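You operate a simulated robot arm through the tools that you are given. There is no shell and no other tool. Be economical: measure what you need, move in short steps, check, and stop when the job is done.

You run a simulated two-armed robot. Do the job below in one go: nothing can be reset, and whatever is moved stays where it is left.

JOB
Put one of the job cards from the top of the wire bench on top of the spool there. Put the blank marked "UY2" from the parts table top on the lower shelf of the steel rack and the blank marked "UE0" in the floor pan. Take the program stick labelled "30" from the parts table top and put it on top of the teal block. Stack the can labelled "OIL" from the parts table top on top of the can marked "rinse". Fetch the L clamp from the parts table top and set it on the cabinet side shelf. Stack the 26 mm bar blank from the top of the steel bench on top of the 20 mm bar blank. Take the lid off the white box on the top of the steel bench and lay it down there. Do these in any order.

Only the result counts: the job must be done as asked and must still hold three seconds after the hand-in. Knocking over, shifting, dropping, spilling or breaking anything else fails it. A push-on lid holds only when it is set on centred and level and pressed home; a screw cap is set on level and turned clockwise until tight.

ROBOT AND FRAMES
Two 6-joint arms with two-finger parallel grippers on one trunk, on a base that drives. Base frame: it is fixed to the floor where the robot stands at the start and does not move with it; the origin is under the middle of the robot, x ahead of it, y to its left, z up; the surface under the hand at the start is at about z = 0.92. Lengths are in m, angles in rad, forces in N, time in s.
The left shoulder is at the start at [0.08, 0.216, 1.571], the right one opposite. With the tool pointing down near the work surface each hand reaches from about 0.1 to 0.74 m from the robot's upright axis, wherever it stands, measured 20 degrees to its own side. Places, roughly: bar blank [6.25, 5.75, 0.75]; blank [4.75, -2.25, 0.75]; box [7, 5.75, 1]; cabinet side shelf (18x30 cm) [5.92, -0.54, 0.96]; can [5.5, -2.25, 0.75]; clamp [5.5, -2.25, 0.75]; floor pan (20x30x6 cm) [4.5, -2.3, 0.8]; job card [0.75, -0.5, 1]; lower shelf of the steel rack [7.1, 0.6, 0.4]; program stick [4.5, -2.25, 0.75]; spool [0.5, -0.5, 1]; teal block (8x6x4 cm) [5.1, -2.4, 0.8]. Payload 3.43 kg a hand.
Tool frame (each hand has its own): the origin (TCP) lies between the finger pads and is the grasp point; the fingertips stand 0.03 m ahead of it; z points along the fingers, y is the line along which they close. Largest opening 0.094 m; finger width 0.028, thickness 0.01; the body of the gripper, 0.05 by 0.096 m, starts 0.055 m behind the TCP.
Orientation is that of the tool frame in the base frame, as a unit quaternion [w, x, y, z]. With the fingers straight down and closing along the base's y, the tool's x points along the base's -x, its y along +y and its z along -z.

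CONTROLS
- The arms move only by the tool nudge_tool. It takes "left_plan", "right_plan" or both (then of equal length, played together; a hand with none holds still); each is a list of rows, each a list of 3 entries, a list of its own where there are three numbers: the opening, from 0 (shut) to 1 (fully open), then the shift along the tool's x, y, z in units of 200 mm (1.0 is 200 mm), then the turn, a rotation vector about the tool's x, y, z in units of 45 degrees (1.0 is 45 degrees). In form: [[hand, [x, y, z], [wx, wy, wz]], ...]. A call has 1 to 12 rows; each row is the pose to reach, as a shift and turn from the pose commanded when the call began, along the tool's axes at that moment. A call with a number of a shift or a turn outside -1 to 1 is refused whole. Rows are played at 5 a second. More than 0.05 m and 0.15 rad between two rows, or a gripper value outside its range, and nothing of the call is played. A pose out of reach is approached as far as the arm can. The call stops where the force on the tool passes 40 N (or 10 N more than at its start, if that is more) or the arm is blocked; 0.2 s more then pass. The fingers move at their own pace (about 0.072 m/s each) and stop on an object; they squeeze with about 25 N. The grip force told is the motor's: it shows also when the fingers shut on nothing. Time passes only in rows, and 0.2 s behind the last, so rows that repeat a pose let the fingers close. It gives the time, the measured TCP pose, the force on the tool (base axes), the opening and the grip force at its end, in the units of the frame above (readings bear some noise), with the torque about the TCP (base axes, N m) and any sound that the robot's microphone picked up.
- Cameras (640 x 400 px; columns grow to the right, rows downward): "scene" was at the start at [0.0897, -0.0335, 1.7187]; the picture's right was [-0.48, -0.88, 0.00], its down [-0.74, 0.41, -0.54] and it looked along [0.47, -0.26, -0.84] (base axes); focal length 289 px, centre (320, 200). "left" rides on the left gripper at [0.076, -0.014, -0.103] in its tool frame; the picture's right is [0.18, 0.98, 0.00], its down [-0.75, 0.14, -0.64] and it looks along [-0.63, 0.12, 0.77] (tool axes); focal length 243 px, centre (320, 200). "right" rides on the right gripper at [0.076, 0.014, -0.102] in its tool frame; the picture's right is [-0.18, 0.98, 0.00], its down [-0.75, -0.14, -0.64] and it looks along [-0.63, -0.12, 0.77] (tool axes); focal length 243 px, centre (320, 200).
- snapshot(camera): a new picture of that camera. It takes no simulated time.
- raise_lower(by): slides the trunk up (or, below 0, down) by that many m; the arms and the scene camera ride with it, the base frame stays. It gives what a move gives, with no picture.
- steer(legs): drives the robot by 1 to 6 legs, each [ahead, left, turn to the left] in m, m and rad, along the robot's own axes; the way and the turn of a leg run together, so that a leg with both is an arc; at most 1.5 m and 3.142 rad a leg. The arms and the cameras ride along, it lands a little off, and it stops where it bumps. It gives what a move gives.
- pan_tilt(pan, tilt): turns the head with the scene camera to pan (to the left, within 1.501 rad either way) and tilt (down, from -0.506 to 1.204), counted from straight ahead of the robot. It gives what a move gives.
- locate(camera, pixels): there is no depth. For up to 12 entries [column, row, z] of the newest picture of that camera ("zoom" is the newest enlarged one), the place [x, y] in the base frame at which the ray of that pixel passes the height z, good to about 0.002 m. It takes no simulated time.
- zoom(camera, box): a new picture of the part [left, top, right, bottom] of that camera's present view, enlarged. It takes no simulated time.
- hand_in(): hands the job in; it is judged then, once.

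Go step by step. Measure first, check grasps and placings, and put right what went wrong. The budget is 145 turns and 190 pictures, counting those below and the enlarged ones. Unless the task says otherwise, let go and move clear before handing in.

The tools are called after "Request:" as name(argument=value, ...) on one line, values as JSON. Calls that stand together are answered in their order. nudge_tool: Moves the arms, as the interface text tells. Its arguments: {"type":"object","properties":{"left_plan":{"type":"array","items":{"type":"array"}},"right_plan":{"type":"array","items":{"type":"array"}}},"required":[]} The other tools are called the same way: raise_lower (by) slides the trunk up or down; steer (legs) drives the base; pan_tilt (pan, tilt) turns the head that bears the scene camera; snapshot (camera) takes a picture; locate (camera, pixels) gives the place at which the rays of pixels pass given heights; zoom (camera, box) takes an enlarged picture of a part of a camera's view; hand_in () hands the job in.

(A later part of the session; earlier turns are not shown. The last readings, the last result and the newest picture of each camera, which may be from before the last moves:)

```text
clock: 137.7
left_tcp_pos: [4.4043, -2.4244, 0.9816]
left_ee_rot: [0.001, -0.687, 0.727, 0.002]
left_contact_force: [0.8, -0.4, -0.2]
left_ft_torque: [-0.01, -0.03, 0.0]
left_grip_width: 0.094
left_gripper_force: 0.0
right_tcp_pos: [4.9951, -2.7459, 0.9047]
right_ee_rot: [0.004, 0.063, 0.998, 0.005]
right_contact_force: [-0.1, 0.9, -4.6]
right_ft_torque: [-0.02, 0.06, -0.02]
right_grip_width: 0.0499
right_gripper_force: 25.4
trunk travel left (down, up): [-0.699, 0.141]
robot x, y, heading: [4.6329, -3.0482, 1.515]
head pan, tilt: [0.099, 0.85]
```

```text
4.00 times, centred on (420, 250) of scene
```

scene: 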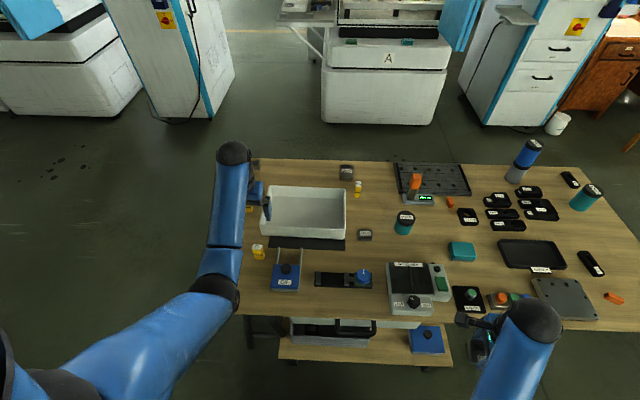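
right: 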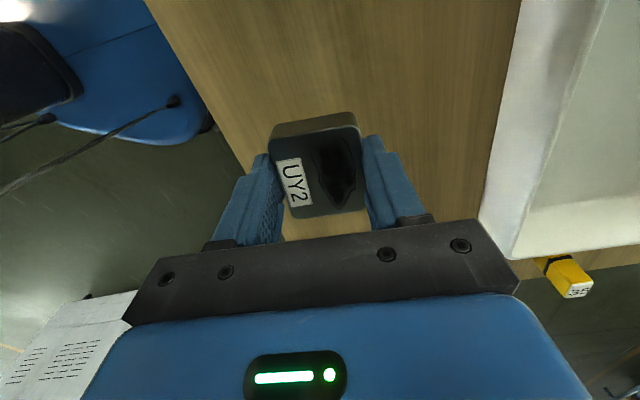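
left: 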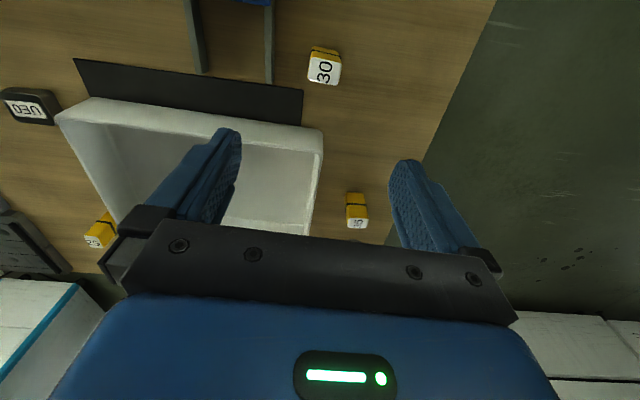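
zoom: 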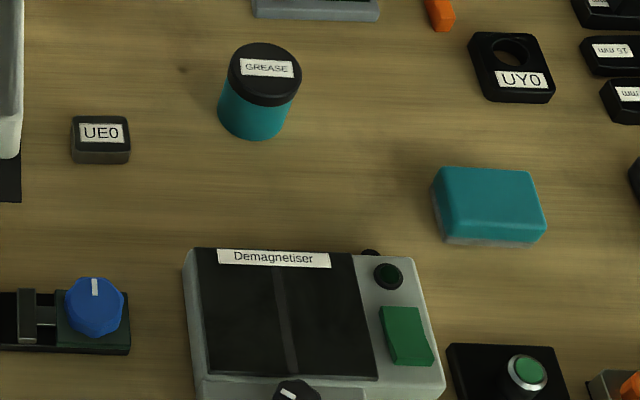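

Getting the stick's top corners and the teal block's corners.

Request:
locate(camera="left", pixels=[[312.6, 57, 0.815], [342, 63.4, 0.815], [337.6, 85.6, 0.815], [307.6, 79.6, 0.815], [313, 50, 0.76], [338, 55, 0.76]])

Request:
locate(camera="scene", pixels=[[265, 247, 0.8], [265, 247, 0.82], [265, 247, 0.84], [264, 259, 0.76]])

Request:
locate(camera="zoom", pixels=[[440, 170, 0.8], [528, 172, 0.8], [545, 212, 0.8], [444, 206, 0.8], [444, 240, 0.76], [540, 243, 0.76], [75, 118, 0.78], [128, 118, 0.78], [128, 153, 0.78], [73, 152, 0.78]])

```text
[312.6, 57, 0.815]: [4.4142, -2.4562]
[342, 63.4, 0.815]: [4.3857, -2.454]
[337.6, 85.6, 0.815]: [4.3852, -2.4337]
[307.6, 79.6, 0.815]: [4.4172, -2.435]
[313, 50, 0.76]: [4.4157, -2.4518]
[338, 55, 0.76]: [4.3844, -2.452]
```

```text
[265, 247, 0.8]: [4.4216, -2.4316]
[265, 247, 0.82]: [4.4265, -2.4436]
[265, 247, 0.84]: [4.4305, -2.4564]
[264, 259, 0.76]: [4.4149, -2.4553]
```

```text
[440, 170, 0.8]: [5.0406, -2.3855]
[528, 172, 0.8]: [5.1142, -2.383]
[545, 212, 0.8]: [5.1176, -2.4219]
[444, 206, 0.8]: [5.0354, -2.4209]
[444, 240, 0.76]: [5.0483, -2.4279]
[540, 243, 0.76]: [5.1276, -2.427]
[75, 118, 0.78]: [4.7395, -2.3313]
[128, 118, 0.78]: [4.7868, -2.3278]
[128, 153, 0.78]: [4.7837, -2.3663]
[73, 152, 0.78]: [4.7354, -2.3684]
```

Stick 30 is at (4.401, −2.445), 30 x 20 mm, top about 0.82. The teal block is centred about (5.078, −2.403), top about 0.80. Going down to grip the stick.

Request:
nudge_tool(left_plan=[[1, [0.05, 0.013, 0.1], [0, 0, 0]], [1, [0.102, 0.013, 0.3], [0, 0, 0]], [1, [0.102, 0.013, 0.5], [0, 0, 0]], [1, [0.102, 0.013, 0.7], [0, 0, 0]], [1, [0.102, 0.013, 0.9], [0, 0, 0]], [1, [0.102, 0.013, 0.9], [0, 0, 0]]])

Request:
snapshot(camera="left")

```text
clock: 139.1
left_tcp_pos: [4.4015, -2.4469, 0.8018]
left_ee_rot: [0.003, -0.688, 0.726, 0.001]
left_contact_force: [-0.3, -0.1, -0.5]
left_ft_torque: [0.03, 0.01, 0.05]
left_grip_width: 0.0939
left_gripper_force: 0.2
right_tcp_pos: [4.9956, -2.7468, 0.9035]
right_ee_rot: [0.003, 0.064, 0.998, 0.005]
right_contact_force: [0.3, 0.6, -4.6]
right_ft_torque: [0.01, 0.03, -0.01]
right_grip_width: 0.0498
right_gripper_force: 25.1
trunk travel left (down, up): [-0.699, 0.141]
robot x, y, heading: [4.6339, -3.0534, 1.518]
head pan, tilt: [0.099, 0.85]
```

```text
130 pictures are left
```

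left: 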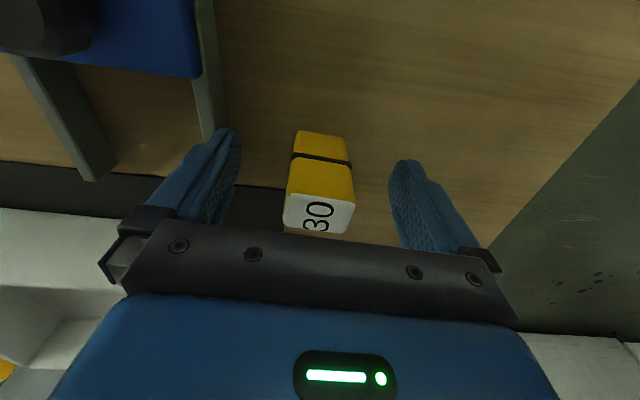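

The stick is centred between the fingers. Gripping and lifting.

Request:
nudge_tool(left_plan=[[0.4, [0, 0, 0], [0, 0, 0]], [0, [0, 0, 0], [0, 0, 0]], [0, [0, 0, 0], [0, 0, 0]], [0, [0, 0, 0], [0, 0, 0]], [0, [0, 0, -0.2], [0, 0, 0]], [0, [0, 0, -0.4], [0, 0, 0]], [0, [0, 0, -0.6], [0, 0, 0]], [0, [0, 0, -0.8], [0, 0, 0]]])

Request:
snapshot(camera="left")

```text
clock: 140.9
left_tcp_pos: [4.3985, -2.4467, 0.9607]
left_ee_rot: [0.002, -0.688, 0.726, 0.002]
left_contact_force: [0.5, 0.3, -0.4]
left_ft_torque: [-0.02, -0.02, -0.01]
left_grip_width: 0.0356
left_gripper_force: 24.7
right_tcp_pos: [4.9951, -2.7468, 0.904]
right_ee_rot: [0.003, 0.064, 0.998, 0.004]
right_contact_force: [-0.2, 0.6, -4.3]
right_ft_torque: [0.0, 0.03, 0.0]
right_grip_width: 0.0498
right_gripper_force: 24.7
trunk travel left (down, up): [-0.699, 0.141]
robot x, y, heading: [4.6299, -3.0487, 1.516]
head pan, tilt: [0.099, 0.85]
```

```text
129 pictures are left
```

left: 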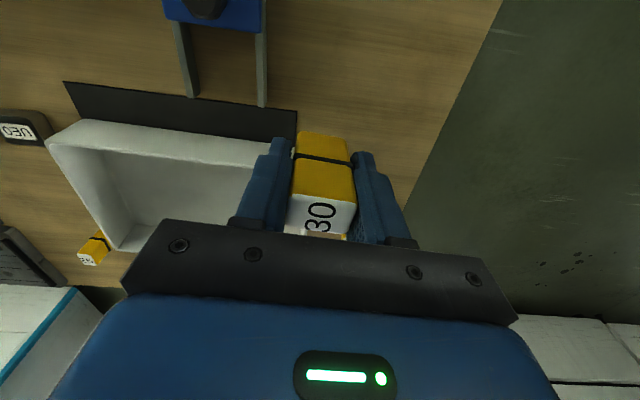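

Stick 30 is held. I'll raise the trunk a little and sidestep right toward the teal block.

Request:
raise_lower(by=0.08)

Request:
steer(legs=[[0.04, -0.5, 0]])

Request:
snapshot(camera="scene")

Request:
snapshot(camera="left")

```text
clock: 142.1
left_tcp_pos: [4.3992, -2.446, 1.0406]
left_ee_rot: [0.001, -0.688, 0.726, 0.002]
left_contact_force: [0.3, 1.0, -0.4]
left_ft_torque: [0.01, -0.01, -0.01]
left_grip_width: 0.0355
left_gripper_force: 24.7
right_tcp_pos: [4.9951, -2.7454, 0.9838]
right_ee_rot: [0.003, 0.064, 0.998, 0.004]
right_contact_force: [0.3, 0.2, -4.7]
right_ft_torque: [-0.03, 0.05, -0.03]
right_grip_width: 0.0498
right_gripper_force: 25.2
trunk travel left (down, up): [-0.779, 0.061]
robot x, y, heading: [4.6303, -3.048, 1.513]
head pan, tilt: [0.099, 0.85]
```

```text
clock: 145.1
left_tcp_pos: [4.9048, -2.4332, 1.0411]
left_ee_rot: [0.003, -0.685, 0.728, 0.001]
left_contact_force: [-0.6, 0.0, -0.6]
left_ft_torque: [0.02, -0.01, 0.03]
left_grip_width: 0.0357
left_gripper_force: 24.3
right_tcp_pos: [5.4996, -2.7381, 0.9849]
right_ee_rot: [0.004, 0.068, 0.998, 0.004]
right_contact_force: [-0.8, -1.3, -4.7]
right_ft_torque: [0.0, -0.01, 0.0]
right_grip_width: 0.0499
right_gripper_force: 24.6
trunk travel left (down, up): [-0.779, 0.061]
robot x, y, heading: [5.1356, -3.0402, 1.509]
head pan, tilt: [0.099, 0.85]
```

```text
128 pictures are left
```

scene: 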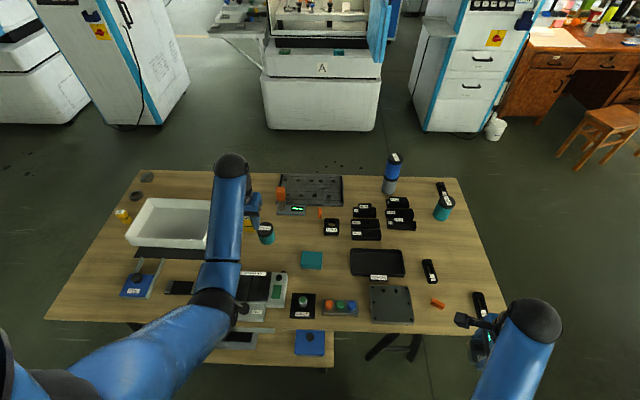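

```text
127 pictures are left
```

left: 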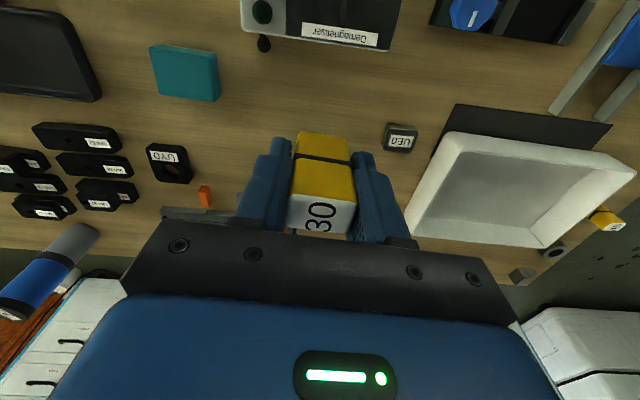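

Teal block shows at (311,259) in the scene and (185,70) in the left camera. Locating both ways.

Request:
zoom(camera="scene", box=[280, 235, 340, 285])

Request:
zoom(camera="left", box=[130, 20, 240, 120])

```text
8.00 times, centred on (310, 260) of scene
```

zoom: 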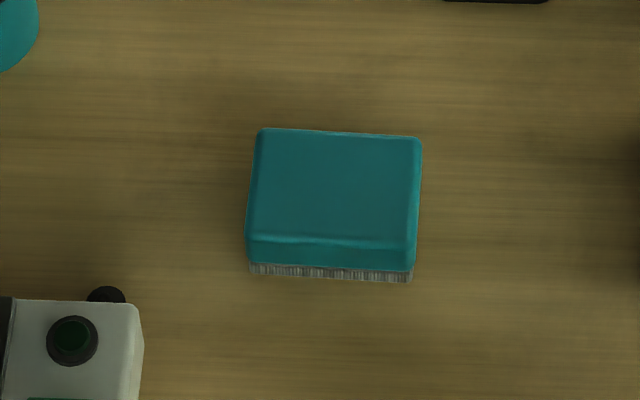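

```text
4.00 times, centred on (185, 70) of left
```

zoom: 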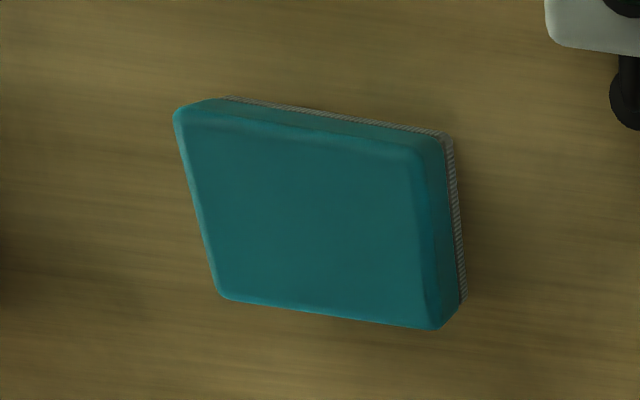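

Request:
locate(camera="zoom", pixels=[[313, 222, 0.79], [313, 222, 0.8], [313, 222, 0.81], [180, 115, 0.8], [420, 150, 0.8], [430, 325, 0.8], [222, 295, 0.8]])

Request:
locate(camera="scene", pixels=[[311.7, 258.5, 0.79], [311.7, 258.5, 0.8], [311.7, 258.5, 0.81]])

```text
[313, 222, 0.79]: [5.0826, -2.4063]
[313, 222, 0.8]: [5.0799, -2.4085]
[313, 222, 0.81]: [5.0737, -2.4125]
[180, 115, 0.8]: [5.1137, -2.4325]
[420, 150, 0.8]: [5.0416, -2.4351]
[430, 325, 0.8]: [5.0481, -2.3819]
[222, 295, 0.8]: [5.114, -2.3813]
```

```text
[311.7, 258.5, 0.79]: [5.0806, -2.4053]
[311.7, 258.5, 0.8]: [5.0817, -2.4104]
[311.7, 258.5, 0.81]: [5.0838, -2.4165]
```

The block's top centre is (5.081, −2.408), top about 0.797. Moving the stick over it and most of the way down.

Request:
nudge_tool(left_plan=[[0, [-0.05, -0.2, 0], [0, 0, 0]], [0, [-0.1, -0.4, 0], [0, 0, 0]], [0, [-0.14, -0.6, 0.02], [0, 0, 0]], [0, [-0.179, -0.8, 0.04], [0, 0, 0]], [0, [-0.179, -0.87, 0.2], [0, 0, 0]], [0, [-0.179, -0.87, 0.4], [0, 0, 0]], [0, [-0.179, -0.87, 0.6], [0, 0, 0]], [0, [-0.179, -0.87, 0.8], [0, 0, 0]], [0, [-0.179, -0.87, 0.93], [0, 0, 0]], [0, [-0.179, -0.87, 0.93], [0, 0, 0]]])

Request:
snapshot(camera="left")

Request:
zoom(camera="scene", box=[250, 200, 370, 290])

```text
clock: 147.3
left_tcp_pos: [5.0824, -2.4079, 0.8548]
left_ee_rot: [0.002, -0.686, 0.728, 0.001]
left_contact_force: [1.1, 0.4, -0.1]
left_ft_torque: [-0.01, 0.02, 0.01]
left_grip_width: 0.0356
left_gripper_force: 24.5
right_tcp_pos: [5.501, -2.7389, 0.9837]
right_ee_rot: [0.002, 0.068, 0.998, 0.004]
right_contact_force: [0.0, 0.1, -4.6]
right_ft_torque: [-0.02, 0.08, 0.02]
right_grip_width: 0.0497
right_gripper_force: 25.2
trunk travel left (down, up): [-0.779, 0.061]
robot x, y, heading: [5.134, -3.0388, 1.51]
head pan, tilt: [0.099, 0.85]
```

```text
124 pictures are left
```

left: 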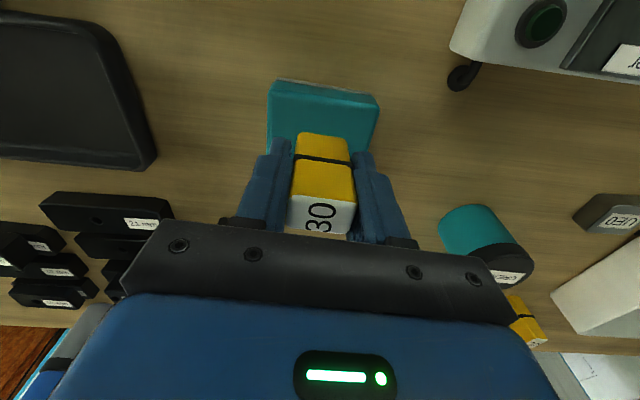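

```text
4.44 times, centred on (310, 245) of scene
```

zoom: 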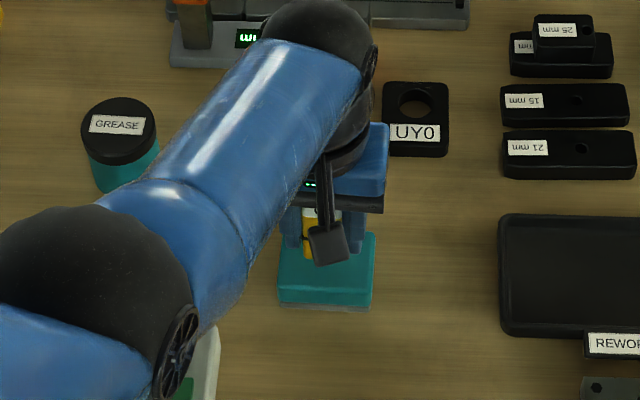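

Aligned. Lowering gently to contact.

Request:
nudge_tool(left_plan=[[0, [0, 0, 0.03], [0, 0, 0]], [0, [0, 0, 0.05], [0, 0, 0]], [0, [0, 0, 0.065], [0, 0, 0]], [0, [0, 0, 0.065], [0, 0, 0]]])

Request:
locate(camera="left", pixels=[[272, 90, 0.797], [375, 103, 0.797], [298, 133, 0.813], [348, 138, 0.813]])

```text
clock: 148.3
left_tcp_pos: [5.0807, -2.4106, 0.8443]
left_ee_rot: [0.001, -0.685, 0.728, 0.0]
left_contact_force: [-1.2, 0.6, -0.4]
left_ft_torque: [0.02, 0.01, 0.02]
left_grip_width: 0.0355
left_gripper_force: 25.0
left hand out of reach, approached as far as the arm can: row 3, 4
right_tcp_pos: [5.5014, -2.7378, 0.9835]
right_ee_rot: [0.002, 0.068, 0.998, 0.004]
right_contact_force: [-0.3, 0.4, -4.8]
right_ft_torque: [-0.02, 0.02, 0.03]
right_grip_width: 0.0497
right_gripper_force: 25.2
trunk travel left (down, up): [-0.779, 0.061]
robot x, y, heading: [5.1313, -3.0404, 1.506]
head pan, tilt: [0.099, 0.85]
```

```text
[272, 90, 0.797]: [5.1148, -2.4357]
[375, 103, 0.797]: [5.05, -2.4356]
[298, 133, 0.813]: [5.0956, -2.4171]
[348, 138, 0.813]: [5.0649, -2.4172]
```

Reach limits me at this trunk height. I'll lift the hand 4 cm, lower the trunk 5 cm... keeping the stick above the block.

Request:
nudge_tool(left_plan=[[0, [0, 0, -0.15], [0, 0, 0]], [0, [0, 0, -0.32], [0, 0, 0]]])

Request:
raise_lower(by=-0.06)

Request:
nudge_tool(left_plan=[[0, [0, 0, 0.02], [0, 0, 0]], [0, [0, 0, 0.035], [0, 0, 0]], [0, [0, 0, 0.05], [0, 0, 0]], [0, [0, 0, 0.05], [0, 0, 0]]])

```text
clock: 148.9
left_tcp_pos: [5.0814, -2.4122, 0.9081]
left_ee_rot: [0.002, -0.685, 0.728, 0.002]
left_contact_force: [-0.5, 0.0, -0.1]
left_ft_torque: [-0.01, 0.01, 0.0]
left_grip_width: 0.0354
left_gripper_force: 25.0
right_tcp_pos: [5.5009, -2.7385, 0.9829]
right_ee_rot: [0.003, 0.068, 0.998, 0.006]
right_contact_force: [-0.8, 0.1, -4.9]
right_ft_torque: [-0.01, 0.04, 0.0]
right_grip_width: 0.0498
right_gripper_force: 24.5
trunk travel left (down, up): [-0.779, 0.061]
robot x, y, heading: [5.1335, -3.0405, 1.514]
head pan, tilt: [0.099, 0.85]
```

```text
clock: 149.9
left_tcp_pos: [5.082, -2.4104, 0.8478]
left_ee_rot: [0.002, -0.685, 0.728, 0.002]
left_contact_force: [-0.2, 0.2, -1.5]
left_ft_torque: [-0.03, 0.02, 0.01]
left_grip_width: 0.0355
left_gripper_force: 24.3
right_tcp_pos: [5.5007, -2.7378, 0.9234]
right_ee_rot: [0.003, 0.068, 0.998, 0.005]
right_contact_force: [0.8, 0.1, -5.9]
right_ft_torque: [-0.02, 0.01, -0.03]
right_grip_width: 0.0497
right_gripper_force: 25.2
trunk travel left (down, up): [-0.719, 0.121]
robot x, y, heading: [5.1323, -3.0383, 1.511]
head pan, tilt: [0.099, 0.85]
```

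```text
clock: 150.9
left_tcp_pos: [5.0814, -2.4108, 0.839]
left_ee_rot: [0.003, -0.685, 0.728, 0.002]
left_contact_force: [-1.2, 0.0, 10.6]
left_ft_torque: [-0.04, 0.0, -0.03]
left_grip_width: 0.0352
left_gripper_force: 25.1
right_tcp_pos: [5.5009, -2.7382, 0.9241]
right_ee_rot: [0.003, 0.069, 0.998, 0.005]
right_contact_force: [0.7, -0.1, -4.4]
right_ft_torque: [-0.03, 0.07, 0.03]
right_grip_width: 0.0494
right_gripper_force: 25.6
trunk travel left (down, up): [-0.719, 0.121]
robot x, y, heading: [5.1369, -3.0419, 1.508]
head pan, tilt: [0.099, 0.85]
```

Contact at 10 N. Releasing and rising straight up.

Request:
nudge_tool(left_plan=[[0.5, [0, 0, -0.01], [0, 0, 0]], [0.6, [0, 0, -0.01], [0, 0, 0]], [0.6, [0, 0, -0.01], [0, 0, 0]], [0.6, [0, 0, -0.2], [0, 0, 0]], [0.6, [0, 0, -0.4], [0, 0, 0]], [0.6, [0, 0, -0.6], [0, 0, 0]], [1, [0, 0, -0.75], [0, 0, 0]]])

Request:
snapshot(camera="left")

```text
clock: 152.5
left_tcp_pos: [5.0823, -2.4128, 0.988]
left_ee_rot: [0.001, -0.685, 0.728, 0.001]
left_contact_force: [0.1, 0.4, -0.4]
left_ft_torque: [-0.04, 0.01, -0.03]
left_grip_width: 0.0941
left_gripper_force: 0.1
right_tcp_pos: [5.5003, -2.7378, 0.9248]
right_ee_rot: [0.003, 0.068, 0.998, 0.004]
right_contact_force: [0.8, -0.4, -3.6]
right_ft_torque: [0.0, 0.02, 0.04]
right_grip_width: 0.0501
right_gripper_force: 25.0
trunk travel left (down, up): [-0.719, 0.121]
robot x, y, heading: [5.138, -3.0405, 1.506]
head pan, tilt: [0.099, 0.85]
```

```text
122 pictures are left
```

left: 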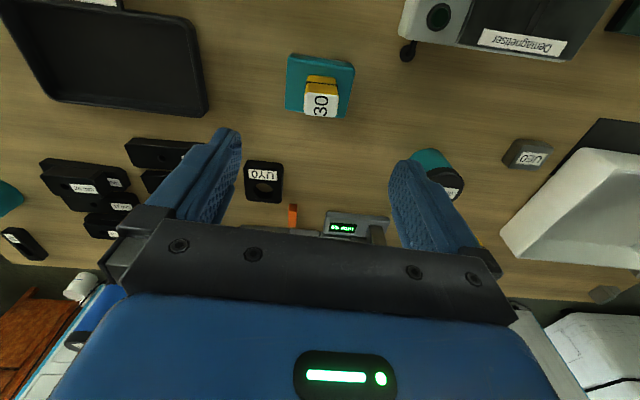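

Stick 30 stands on the teal block. Next is UE0; I'll check the table's south edge before moving closer.

Request:
locate(camera="scene", pixels=[[200, 330, 0.76], [450, 335, 0.76]])

Request:
steer(legs=[[0.04, 0.35, 0.05]])

Request:
snapshot(camera="left")

Request:
snapshot(camera="scene")

```text
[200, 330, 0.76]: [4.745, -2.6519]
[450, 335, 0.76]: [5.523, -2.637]
```

```text
clock: 154.8
left_tcp_pos: [4.7013, -2.3622, 0.987]
left_ee_rot: [0.0, -0.703, 0.711, 0.003]
left_contact_force: [0.5, 0.7, -0.1]
left_ft_torque: [0.04, 0.01, -0.05]
left_grip_width: 0.0938
left_gripper_force: 0.1
right_tcp_pos: [5.1365, -2.6671, 0.9243]
right_ee_rot: [0.002, 0.043, 0.999, 0.004]
right_contact_force: [0.3, -0.1, -5.8]
right_ft_torque: [0.02, 0.05, 0.02]
right_grip_width: 0.0498
right_gripper_force: 25.4
trunk travel left (down, up): [-0.719, 0.121]
robot x, y, heading: [4.7821, -2.9821, 1.556]
head pan, tilt: [0.099, 0.85]
```

```text
121 pictures are left
```

left: 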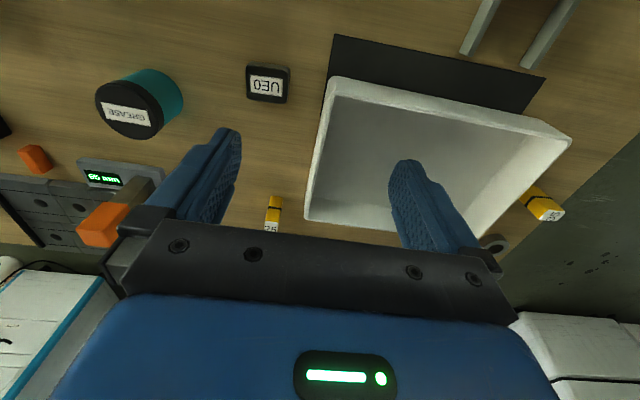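

```text
120 pictures are left
```

scene: 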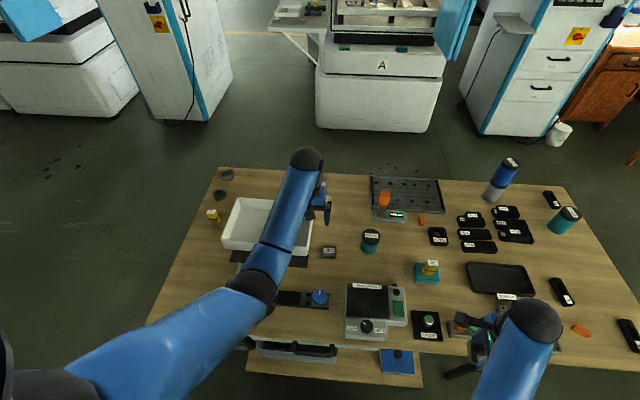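

UE0's top spans about (248,67)–(289,101) in the left camera. Locating it and the pan.

Request:
zoom(camera="left", box=[220, 40, 320, 120])

Request:
locate(camera="left", pixels=[[268, 84, 0.78], [268, 84, 0.79], [335, 82, 0.82], [566, 142, 0.82], [307, 215, 0.82], [345, 100, 0.77], [330, 210, 0.77]])

```text
5.00 times, centred on (270, 80) of left
```

zoom: 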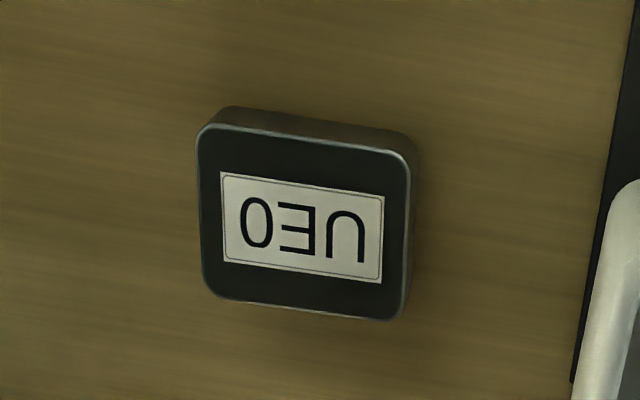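

```text
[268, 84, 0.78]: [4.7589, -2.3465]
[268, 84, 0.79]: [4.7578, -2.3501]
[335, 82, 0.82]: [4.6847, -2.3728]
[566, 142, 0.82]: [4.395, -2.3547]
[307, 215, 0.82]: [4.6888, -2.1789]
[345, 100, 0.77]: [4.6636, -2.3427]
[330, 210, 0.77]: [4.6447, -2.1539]
```

Request:
locate(camera="zoom", pixels=[[197, 127, 0.783], [410, 156, 0.783], [400, 320, 0.783], [208, 296, 0.783]])

```text
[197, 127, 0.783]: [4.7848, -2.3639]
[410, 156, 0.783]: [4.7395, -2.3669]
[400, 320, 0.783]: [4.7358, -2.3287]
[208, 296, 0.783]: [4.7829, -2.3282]
```

UE0 is at (4.761, −2.347), 46 x 37 mm. Lowering the trunk 5 cm and descending with a partial opening to keep clear of the pan.

Request:
raise_lower(by=-0.05)

Request:
nudge_tool(left_plan=[[0.8, [-0.04, -0.15, 0], [0, 0, 0]], [0.8, [-0.079, -0.297, 0.05], [0, 0, 0]], [0.8, [-0.079, -0.297, 0.25], [0, 0, 0]], [0.8, [-0.079, -0.297, 0.45], [0, 0, 0]], [0.8, [-0.079, -0.297, 0.6], [0, 0, 0]], [0.8, [-0.079, -0.297, 0.715], [0, 0, 0]], [0.8, [-0.079, -0.297, 0.715], [0, 0, 0]]])

Request:
snapshot(camera="left")

```text
clock: 155.7
left_tcp_pos: [4.6992, -2.3623, 0.9366]
left_ee_rot: [0.002, -0.703, 0.711, 0.002]
left_contact_force: [0.1, 0.6, 0.7]
left_ft_torque: [-0.02, -0.04, 0.0]
left_grip_width: 0.094
left_gripper_force: 0.1
right_tcp_pos: [5.1334, -2.6666, 0.8749]
right_ee_rot: [0.004, 0.044, 0.999, 0.004]
right_contact_force: [0.3, 0.6, -4.5]
right_ft_torque: [-0.03, 0.03, 0.0]
right_grip_width: 0.0499
right_gripper_force: 24.8
trunk travel left (down, up): [-0.669, 0.171]
robot x, y, heading: [4.7828, -2.9906, 1.556]
head pan, tilt: [0.099, 0.85]
```

```text
clock: 157.3
left_tcp_pos: [4.758, -2.3452, 0.7939]
left_ee_rot: [0.002, -0.703, 0.711, 0.002]
left_contact_force: [0.4, 0.6, 0.2]
left_ft_torque: [0.02, 0.0, 0.02]
left_grip_width: 0.0751
left_gripper_force: 0.1
right_tcp_pos: [5.1342, -2.6658, 0.8742]
right_ee_rot: [0.004, 0.044, 0.999, 0.004]
right_contact_force: [-0.7, -0.7, -4.5]
right_ft_torque: [0.0, 0.06, -0.01]
right_grip_width: 0.0496
right_gripper_force: 25.0
trunk travel left (down, up): [-0.669, 0.171]
robot x, y, heading: [4.7813, -2.9833, 1.557]
head pan, tilt: [0.099, 0.85]
```

```text
118 pictures are left
```

left: 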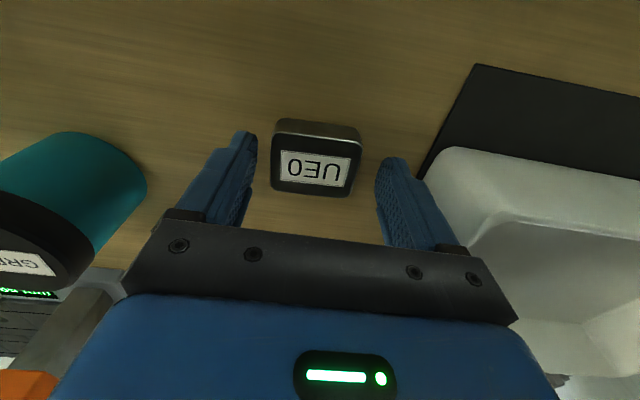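

The block lies between the fingers. Gripping and lifting.

Request:
nudge_tool(left_plan=[[0.4, [0.01, 0, 0], [0, 0, 0]], [0, [0.01, 0, 0], [0, 0, 0]], [0, [0.01, 0, 0], [0, 0, 0]], [0, [0.01, 0, -0.2], [0, 0, 0]], [0, [0.01, 0, -0.4], [0, 0, 0]], [0, [0.01, 0, -0.6], [0, 0, 0]], [0, [-0.05, 0.2, -0.6], [0, 0, 0]], [0, [-0.12, 0.4, -0.6], [0, 0, 0]], [0, [-0.2, 0.6, -0.6], [0, 0, 0]], [0, [-0.27, 0.75, -0.6], [0, 0, 0]], [0, [-0.27, 0.75, -0.6], [0, 0, 0]]])

Request:
snapshot(camera="left")

```text
clock: 159.7
left_tcp_pos: [4.6095, -2.2914, 0.9178]
left_ee_rot: [0.001, -0.703, 0.711, 0.001]
left_contact_force: [-0.9, -0.3, -2.7]
left_ft_torque: [0.04, 0.05, 0.0]
left_grip_width: 0.0498
left_gripper_force: 25.3
right_tcp_pos: [5.1341, -2.6671, 0.8741]
right_ee_rot: [0.003, 0.043, 0.999, 0.004]
right_contact_force: [0.5, 0.0, -4.4]
right_ft_torque: [0.0, 0.03, 0.0]
right_grip_width: 0.0498
right_gripper_force: 25.2
trunk travel left (down, up): [-0.669, 0.171]
robot x, y, heading: [4.7837, -2.9857, 1.557]
head pan, tilt: [0.099, 0.85]
```

```text
117 pictures are left
```

left: 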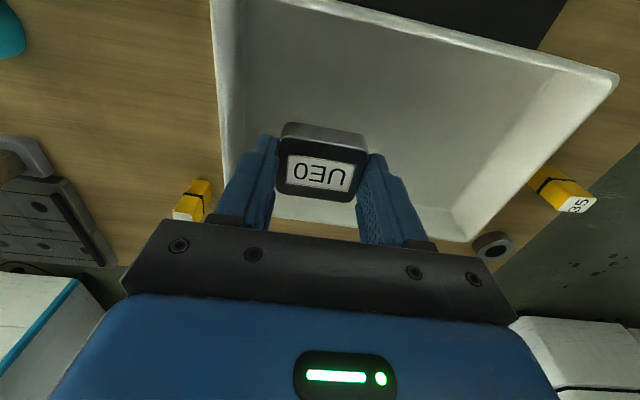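

UE0 is held over the pan. Moving a bit further in and lowering to the pan's floor.

Request:
nudge_tool(left_plan=[[0, [0, 0.18, 0.05], [0, 0, 0]], [0, [0, 0.2, 0.2], [0, 0, 0]], [0, [0, 0.2, 0.4], [0, 0, 0]], [0, [0, 0.2, 0.5], [0, 0, 0]], [0, [0, 0.2, 0.56], [0, 0, 0]], [0, [0, 0.2, 0.59], [0, 0, 0]]])

Request:
snapshot(camera="left")

```text
clock: 161.1
left_tcp_pos: [4.5688, -2.3012, 0.8026]
left_ee_rot: [0.002, -0.703, 0.711, 0.003]
left_contact_force: [0.3, 1.1, 1.7]
left_ft_torque: [-0.04, -0.07, -0.01]
left_grip_width: 0.0498
left_gripper_force: 24.9
left hand out of reach, approached as far as the arm can: row 4, 5, 6
right_tcp_pos: [5.1345, -2.6674, 0.8747]
right_ee_rot: [0.003, 0.044, 0.999, 0.005]
right_contact_force: [-0.6, -0.4, -4.6]
right_ft_torque: [0.01, 0.0, 0.02]
right_grip_width: 0.0499
right_gripper_force: 24.5
trunk travel left (down, up): [-0.669, 0.171]
robot x, y, heading: [4.7817, -2.9858, 1.562]
head pan, tilt: [0.099, 0.85]
```

```text
116 pictures are left
```

left: 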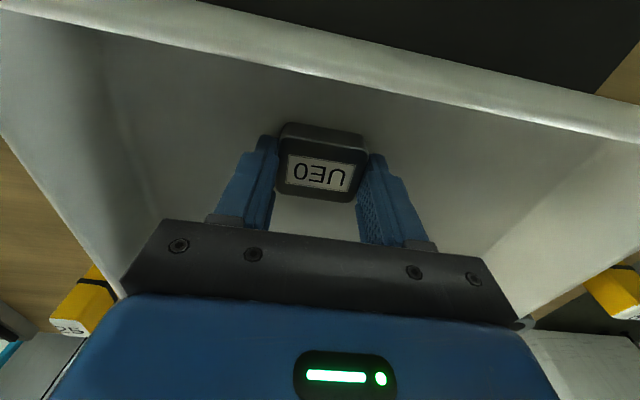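

The force turned to +1.7 N, so it's touching the pan's floor. Releasing and rising.

Request:
nudge_tool(left_plan=[[0.6, [0, 0, 0], [0, 0, 0]], [0.75, [0, 0, 0], [0, 0, 0]], [0.75, [0, 0, 0], [0, 0, 0]], [0.75, [0, 0, -0.2], [0, 0, 0]], [0.75, [0, 0, -0.4], [0, 0, 0]], [0.75, [0, 0, -0.6], [0, 0, 0]], [1, [0, 0, -0.8], [0, 0, 0]], [1, [0, 0, -0.95], [0, 0, 0]]])

Request:
snapshot(camera="left")

```text
clock: 162.9
left_tcp_pos: [4.5674, -2.3042, 0.9941]
left_ee_rot: [0.001, -0.703, 0.711, 0.002]
left_contact_force: [0.0, 0.6, 0.1]
left_ft_torque: [0.03, 0.0, -0.02]
left_grip_width: 0.0942
left_gripper_force: 0.0
right_tcp_pos: [5.1342, -2.6665, 0.8742]
right_ee_rot: [0.003, 0.043, 0.999, 0.004]
right_contact_force: [0.3, 0.0, -4.5]
right_ft_torque: [-0.01, 0.04, 0.0]
right_grip_width: 0.0497
right_gripper_force: 24.8
trunk travel left (down, up): [-0.669, 0.171]
robot x, y, heading: [4.7829, -2.988, 1.562]
head pan, tilt: [0.099, 0.85]
```

```text
115 pictures are left
```

left: 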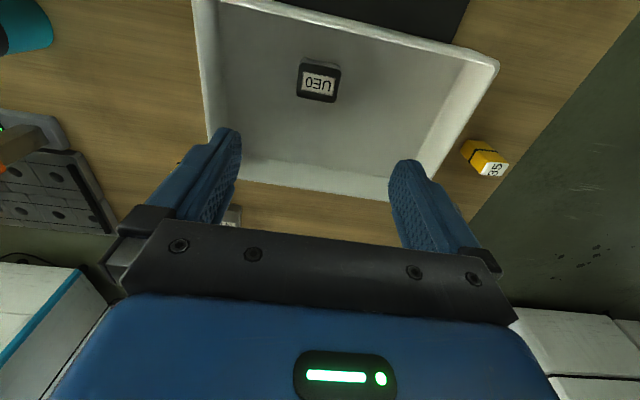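

UE0 lies in the pan. Now the L clamp; I'll look right to see where the grey cabinet is before sidestepping, and check stick 25.

Request:
raise_lower(by=0.1)

Request:
snapshot(camera="scene")

Request:
pan_tilt(pan=-0.9, tilt=0.7)

Request:
snapshot(camera="scene")

```text
clock: 164.2
left_tcp_pos: [4.5675, -2.3037, 1.0931]
left_ee_rot: [0.002, -0.703, 0.711, 0.001]
left_contact_force: [0.6, 0.4, -0.1]
left_ft_torque: [0.03, 0.02, -0.02]
left_grip_width: 0.0942
left_gripper_force: 0.1
right_tcp_pos: [5.1358, -2.6657, 0.9733]
right_ee_rot: [0.003, 0.043, 0.999, 0.004]
right_contact_force: [-0.8, 0.2, -5.0]
right_ft_torque: [0.01, 0.03, -0.01]
right_grip_width: 0.0498
right_gripper_force: 24.5
trunk travel left (down, up): [-0.769, 0.071]
robot x, y, heading: [4.7818, -2.9817, 1.559]
head pan, tilt: [0.099, 0.85]
```

```text
114 pictures are left
```

scene: 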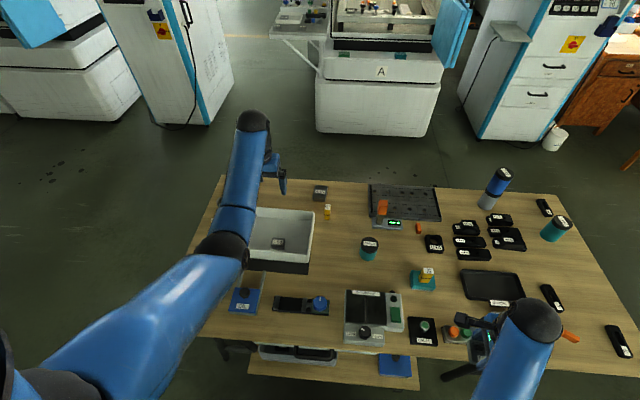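

```text
clock: 165.5
left_tcp_pos: [4.5675, -2.3046, 1.0934]
left_ee_rot: [0.001, -0.703, 0.711, 0.001]
left_contact_force: [0.0, -0.1, 0.5]
left_ft_torque: [0.04, -0.03, 0.01]
left_grip_width: 0.094
left_gripper_force: 0.0
right_tcp_pos: [5.134, -2.6669, 0.974]
right_ee_rot: [0.003, 0.044, 0.999, 0.004]
right_contact_force: [0.3, -0.4, -4.8]
right_ft_torque: [0.01, 0.02, -0.01]
right_grip_width: 0.0497
right_gripper_force: 24.8
trunk travel left (down, up): [-0.769, 0.071]
robot x, y, heading: [4.7807, -2.9851, 1.566]
head pan, tilt: [-0.901, 0.7]
```

```text
113 pictures are left
```

scene: 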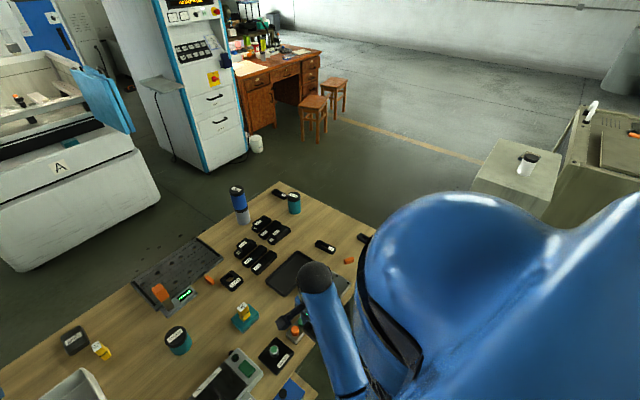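

Stick 25 and the other things stand undisturbed. Checking the grey cabinet's near corner.

Request:
locate(camera="scene", pixels=[[474, 183, 0.85], [490, 143, 0.85], [474, 183, 0.7], [325, 245, 0.775], [160, 82, 0.96]])

```text
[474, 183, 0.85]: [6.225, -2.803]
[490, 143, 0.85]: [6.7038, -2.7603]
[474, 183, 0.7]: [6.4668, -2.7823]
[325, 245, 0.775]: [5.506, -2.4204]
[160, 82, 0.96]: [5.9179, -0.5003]
```

The cabinet starts at x of about 6.2, so there is room. Sidestepping right to the L clamp.

Request:
steer(legs=[[0, -0.6, 0]])

Request:
nudge_tool(left_plan=[[1, [0.1, -0.2, 0], [0, 0, 0]], [1, [0.2, -0.4, 0], [0, 0, 0]], [1, [0.3, -0.6, 0], [0, 0, 0]], [1, [0.4, -0.8, 0], [0, 0, 0]], [1, [0.4, -1, 0], [0, 0, 0]], [1, [0.4, -1, 0], [0, 0, 0]]])

Request:
snapshot(camera="left")

```text
clock: 168.8
left_tcp_pos: [5.16, -2.3111, 1.0933]
left_ee_rot: [0.001, -0.7, 0.714, 0.0]
left_contact_force: [0.0, -0.4, -0.3]
left_ft_torque: [0.01, 0.01, 0.01]
left_grip_width: 0.0941
left_gripper_force: 0.2
right_tcp_pos: [5.7253, -2.6785, 0.9747]
right_ee_rot: [0.004, 0.046, 0.999, 0.005]
right_contact_force: [0.7, -0.1, -3.2]
right_ft_torque: [-0.04, 0.0, 0.01]
right_grip_width: 0.0499
right_gripper_force: 24.9
trunk travel left (down, up): [-0.769, 0.071]
robot x, y, heading: [5.3755, -2.9944, 1.553]
head pan, tilt: [-0.901, 0.7]
```

```text
clock: 170.2
left_tcp_pos: [5.3641, -2.3832, 1.0805]
left_ee_rot: [0.002, -0.701, 0.713, 0.002]
left_contact_force: [0.1, -0.7, 0.3]
left_ft_torque: [-0.01, 0.0, -0.01]
left_grip_width: 0.0943
left_gripper_force: 0.1
left hand out of reach, approached as far as the arm can: row 2, 3, 4, 5, 6
right_tcp_pos: [5.7257, -2.678, 0.9736]
right_ee_rot: [0.004, 0.046, 0.999, 0.004]
right_contact_force: [-0.2, -0.6, -5.1]
right_ft_torque: [0.02, 0.02, 0.02]
right_grip_width: 0.0496
right_gripper_force: 24.2
trunk travel left (down, up): [-0.769, 0.071]
robot x, y, heading: [5.3756, -2.9937, 1.546]
head pan, tilt: [-0.901, 0.7]
```

```text
112 pictures are left
```

left: 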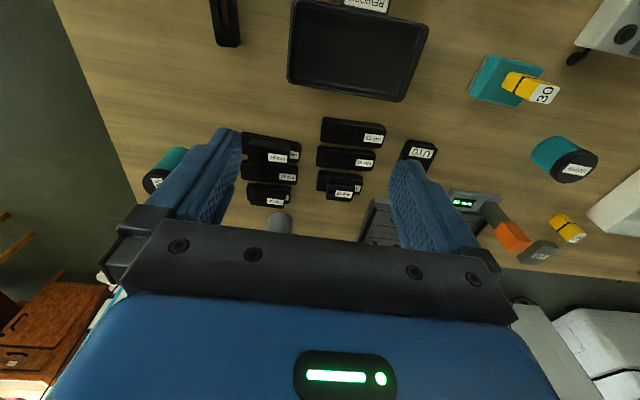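

The L clamp is at the upper left (225,20). Moving over toward it.

Request:
nudge_tool(left_plan=[[1, [0.05, -0.2, 0], [0, 0, 0]], [1, [0.1, -0.4, 0], [0, 0, 0]], [1, [0.12, -0.62, 0.05], [0, 0, 0]], [1, [0.12, -0.66, 0.25], [0, 0, 0]], [1, [0.12, -0.66, 0.4], [0, 0, 0]], [1, [0.12, -0.66, 0.4], [0, 0, 0]]])

Request:
snapshot(camera="left")

```text
clock: 171.6
left_tcp_pos: [5.4958, -2.4106, 1.0011]
left_ee_rot: [0.002, -0.701, 0.713, 0.002]
left_contact_force: [1.6, -0.2, 0.2]
left_ft_torque: [0.02, 0.03, 0.01]
left_grip_width: 0.0938
left_gripper_force: 0.0
right_tcp_pos: [5.7269, -2.6769, 0.9734]
right_ee_rot: [0.003, 0.045, 0.999, 0.003]
right_contact_force: [-0.2, -0.5, -5.0]
right_ft_torque: [-0.02, 0.06, 0.01]
right_grip_width: 0.0496
right_gripper_force: 24.8
trunk travel left (down, up): [-0.769, 0.071]
robot x, y, heading: [5.3698, -2.9918, 1.554]
head pan, tilt: [-0.901, 0.7]
```

```text
111 pictures are left
```

left: 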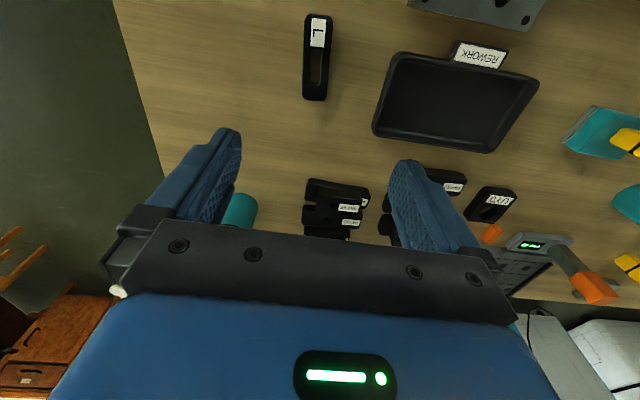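

The L clamp spans (305,15)–(331,100). Locating its corners.

Request:
zoom(camera="left", box=[240, 0, 400, 120])

Request:
locate(camera="left", pixels=[[306, 15, 0.78], [331, 16, 0.78], [327, 98, 0.78], [304, 98, 0.78], [316, 57, 0.78], [316, 57, 0.77]])

```text
3.33 times, centred on (320, 60) of left
```

zoom: 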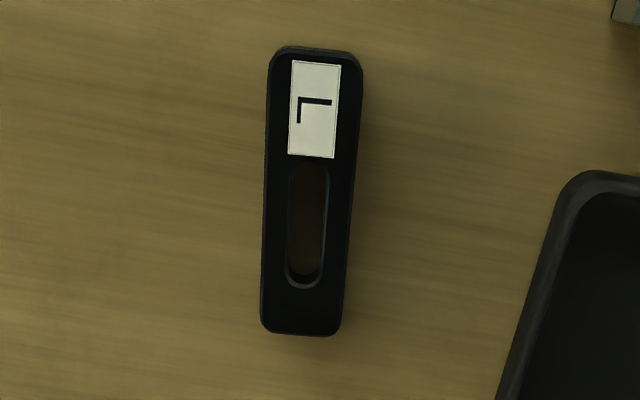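

```text
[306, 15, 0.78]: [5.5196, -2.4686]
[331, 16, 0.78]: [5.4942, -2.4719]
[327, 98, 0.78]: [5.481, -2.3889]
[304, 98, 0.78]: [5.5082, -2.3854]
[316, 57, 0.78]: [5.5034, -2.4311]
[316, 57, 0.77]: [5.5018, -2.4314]
```

The clamp is centred at (5.501, −2.429), turned about 0.15 rad from the fingers. Lowering the trunk, then descending.

Request:
raise_lower(by=-0.09)

Request:
nudge_tool(left_plan=[[1, [0.09, -0.027, 0], [0, 0, -0.1]], [0.8, [0.09, -0.027, 0.15], [0, 0, -0.19]], [0.8, [0.09, -0.027, 0.35], [0, 0, -0.19]], [0.8, [0.09, -0.027, 0.5], [0, 0, -0.19]], [0.8, [0.09, -0.027, 0.58], [0, 0, -0.19]], [0.8, [0.09, -0.027, 0.58], [0, 0, -0.19]]])

Request:
snapshot(camera="left")

```text
clock: 172.9
left_tcp_pos: [5.4955, -2.4105, 0.9114]
left_ee_rot: [0.002, -0.7, 0.714, 0.002]
left_contact_force: [0.6, -0.4, 0.0]
left_ft_torque: [0.0, 0.0, 0.0]
left_grip_width: 0.094
left_gripper_force: 0.3
right_tcp_pos: [5.7259, -2.6783, 0.8853]
right_ee_rot: [0.002, 0.046, 0.999, 0.004]
right_contact_force: [0.0, 0.2, -5.0]
right_ft_torque: [0.0, 0.02, -0.03]
right_grip_width: 0.0497
right_gripper_force: 24.5
trunk travel left (down, up): [-0.679, 0.161]
robot x, y, heading: [5.3712, -2.9961, 1.55]
head pan, tilt: [-0.901, 0.7]
```

```text
clock: 174.3
left_tcp_pos: [5.499, -2.4302, 0.7947]
left_ee_rot: [-0.002, 0.752, -0.659, -0.002]
left_contact_force: [0.6, -0.3, 0.9]
left_ft_torque: [0.03, 0.0, 0.02]
left_grip_width: 0.0754
left_gripper_force: 0.0
right_tcp_pos: [5.7266, -2.679, 0.8836]
right_ee_rot: [0.002, 0.047, 0.999, 0.004]
right_contact_force: [-0.1, -0.8, -4.6]
right_ft_torque: [-0.02, 0.03, 0.0]
right_grip_width: 0.0497
right_gripper_force: 25.2
trunk travel left (down, up): [-0.679, 0.161]
robot x, y, heading: [5.3755, -2.9945, 1.555]
head pan, tilt: [-0.901, 0.7]
```

```text
109 pictures are left
```

left: 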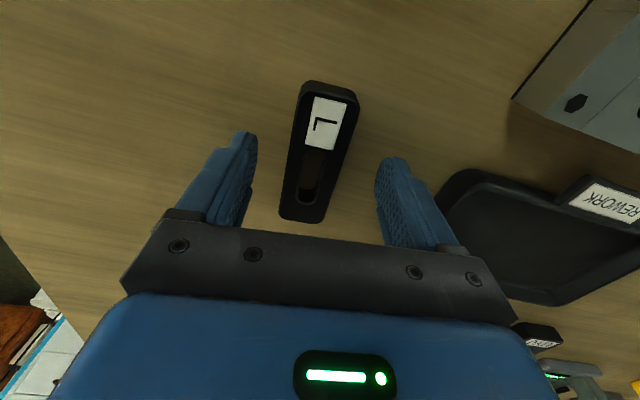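

Aligned. Gripping and lifting.

Request:
nudge_tool(left_plan=[[0.4, [0, 0, 0], [0, 0, 0]], [0, [0, 0, 0], [0, 0, 0]], [0, [0, 0, 0], [0, 0, 0]], [0, [0, 0, 0], [0, 0, 0]], [0, [0, 0, -0.2], [0, 0, 0]], [0, [0, 0, -0.4], [0, 0, 0]], [0, [0, 0, -0.6], [0, 0, 0]], [0, [0, 0, -0.8], [0, 0, 0]]])

Request:
snapshot(camera="left")

```text
clock: 176.1
left_tcp_pos: [5.4987, -2.4274, 0.9569]
left_ee_rot: [0.0, 0.752, -0.659, -0.002]
left_contact_force: [-0.1, -0.1, -3.9]
left_ft_torque: [-0.03, -0.01, -0.01]
left_grip_width: 0.0317
left_gripper_force: 24.8
right_tcp_pos: [5.7268, -2.6788, 0.883]
right_ee_rot: [0.002, 0.046, 0.999, 0.004]
right_contact_force: [0.8, 0.2, -4.1]
right_ft_torque: [0.04, 0.0, 0.01]
right_grip_width: 0.0496
right_gripper_force: 24.6
trunk travel left (down, up): [-0.679, 0.161]
robot x, y, heading: [5.3711, -2.9927, 1.554]
head pan, tilt: [-0.901, 0.7]
```

```text
108 pictures are left
```

left: 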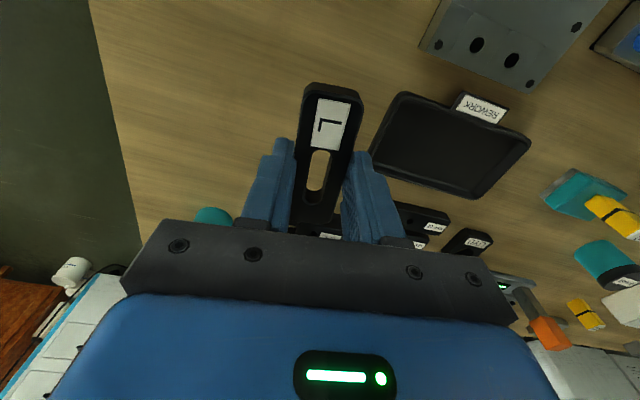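

The L clamp is held (32 mm, 3.9 N). Raising the trunk and driving around the west end to the north side, toward the cabinet side shelf.

Request:
raise_lower(by=0.15)

Request:
steer(legs=[[-0.05, 1.0, 0], [0, 0.95, 0], [1.4, 0, 0], [0.25, 0, 0], [0, 0, -1.554], [1.4, 0, 0]])

Request:
pan_tilt(pan=0.3, tilt=0.45)

Request:
snapshot(camera="scene")

```text
clock: 177.8
left_tcp_pos: [5.4997, -2.4267, 1.1058]
left_ee_rot: [-0.002, 0.752, -0.659, -0.001]
left_contact_force: [0.1, 0.9, -2.9]
left_ft_torque: [0.01, 0.0, -0.02]
left_grip_width: 0.0317
left_gripper_force: 24.8
right_tcp_pos: [5.7267, -2.6783, 1.0337]
right_ee_rot: [0.003, 0.046, 0.999, 0.004]
right_contact_force: [-0.6, 0.3, -3.9]
right_ft_torque: [0.02, 0.05, 0.04]
right_grip_width: 0.0501
right_gripper_force: 24.5
trunk travel left (down, up): [-0.829, 0.011]
robot x, y, heading: [5.3797, -2.9929, 1.547]
head pan, tilt: [-0.901, 0.7]
```

```text
clock: 206.1
left_tcp_pos: [5.4268, -1.4497, 1.1076]
left_ee_rot: [0.002, -0.079, 0.997, 0.001]
left_contact_force: [0.0, 0.5, -2.9]
left_ft_torque: [0.0, 0.0, 0.02]
left_grip_width: 0.0318
left_gripper_force: 24.7
right_tcp_pos: [5.1843, -1.6811, 1.0339]
right_ee_rot: [0.005, 0.73, 0.683, 0.001]
right_contact_force: [-0.9, 0.7, -5.2]
right_ft_torque: [0.04, -0.01, 0.0]
right_grip_width: 0.0499
right_gripper_force: 24.9
trunk travel left (down, up): [-0.829, 0.011]
robot x, y, heading: [4.859, -1.3344, 0.014]
head pan, tilt: [-0.901, 0.7]
```

```text
clock: 207.5
left_tcp_pos: [5.43, -1.4485, 1.1066]
left_ee_rot: [0.002, -0.078, 0.997, 0.0]
left_contact_force: [-0.2, 0.3, -2.3]
left_ft_torque: [0.01, 0.02, 0.0]
left_grip_width: 0.0319
left_gripper_force: 25.1
right_tcp_pos: [5.1837, -1.6824, 1.0335]
right_ee_rot: [0.005, 0.73, 0.683, 0.001]
right_contact_force: [0.6, 0.2, -3.6]
right_ft_torque: [0.0, 0.03, 0.02]
right_grip_width: 0.0498
right_gripper_force: 25.0
trunk travel left (down, up): [-0.829, 0.011]
robot x, y, heading: [4.8577, -1.3364, 0.013]
head pan, tilt: [0.3, 0.45]
```

```text
107 pictures are left
```

scene: 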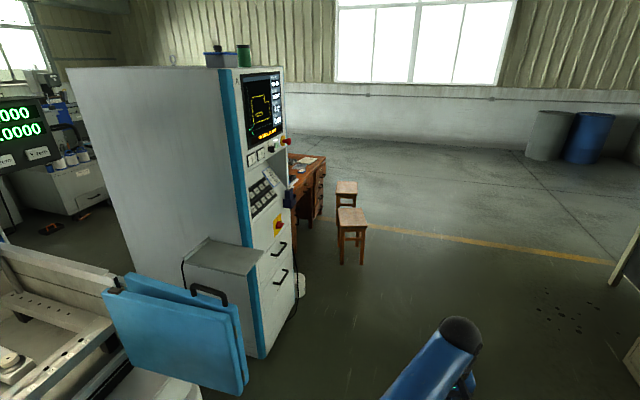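

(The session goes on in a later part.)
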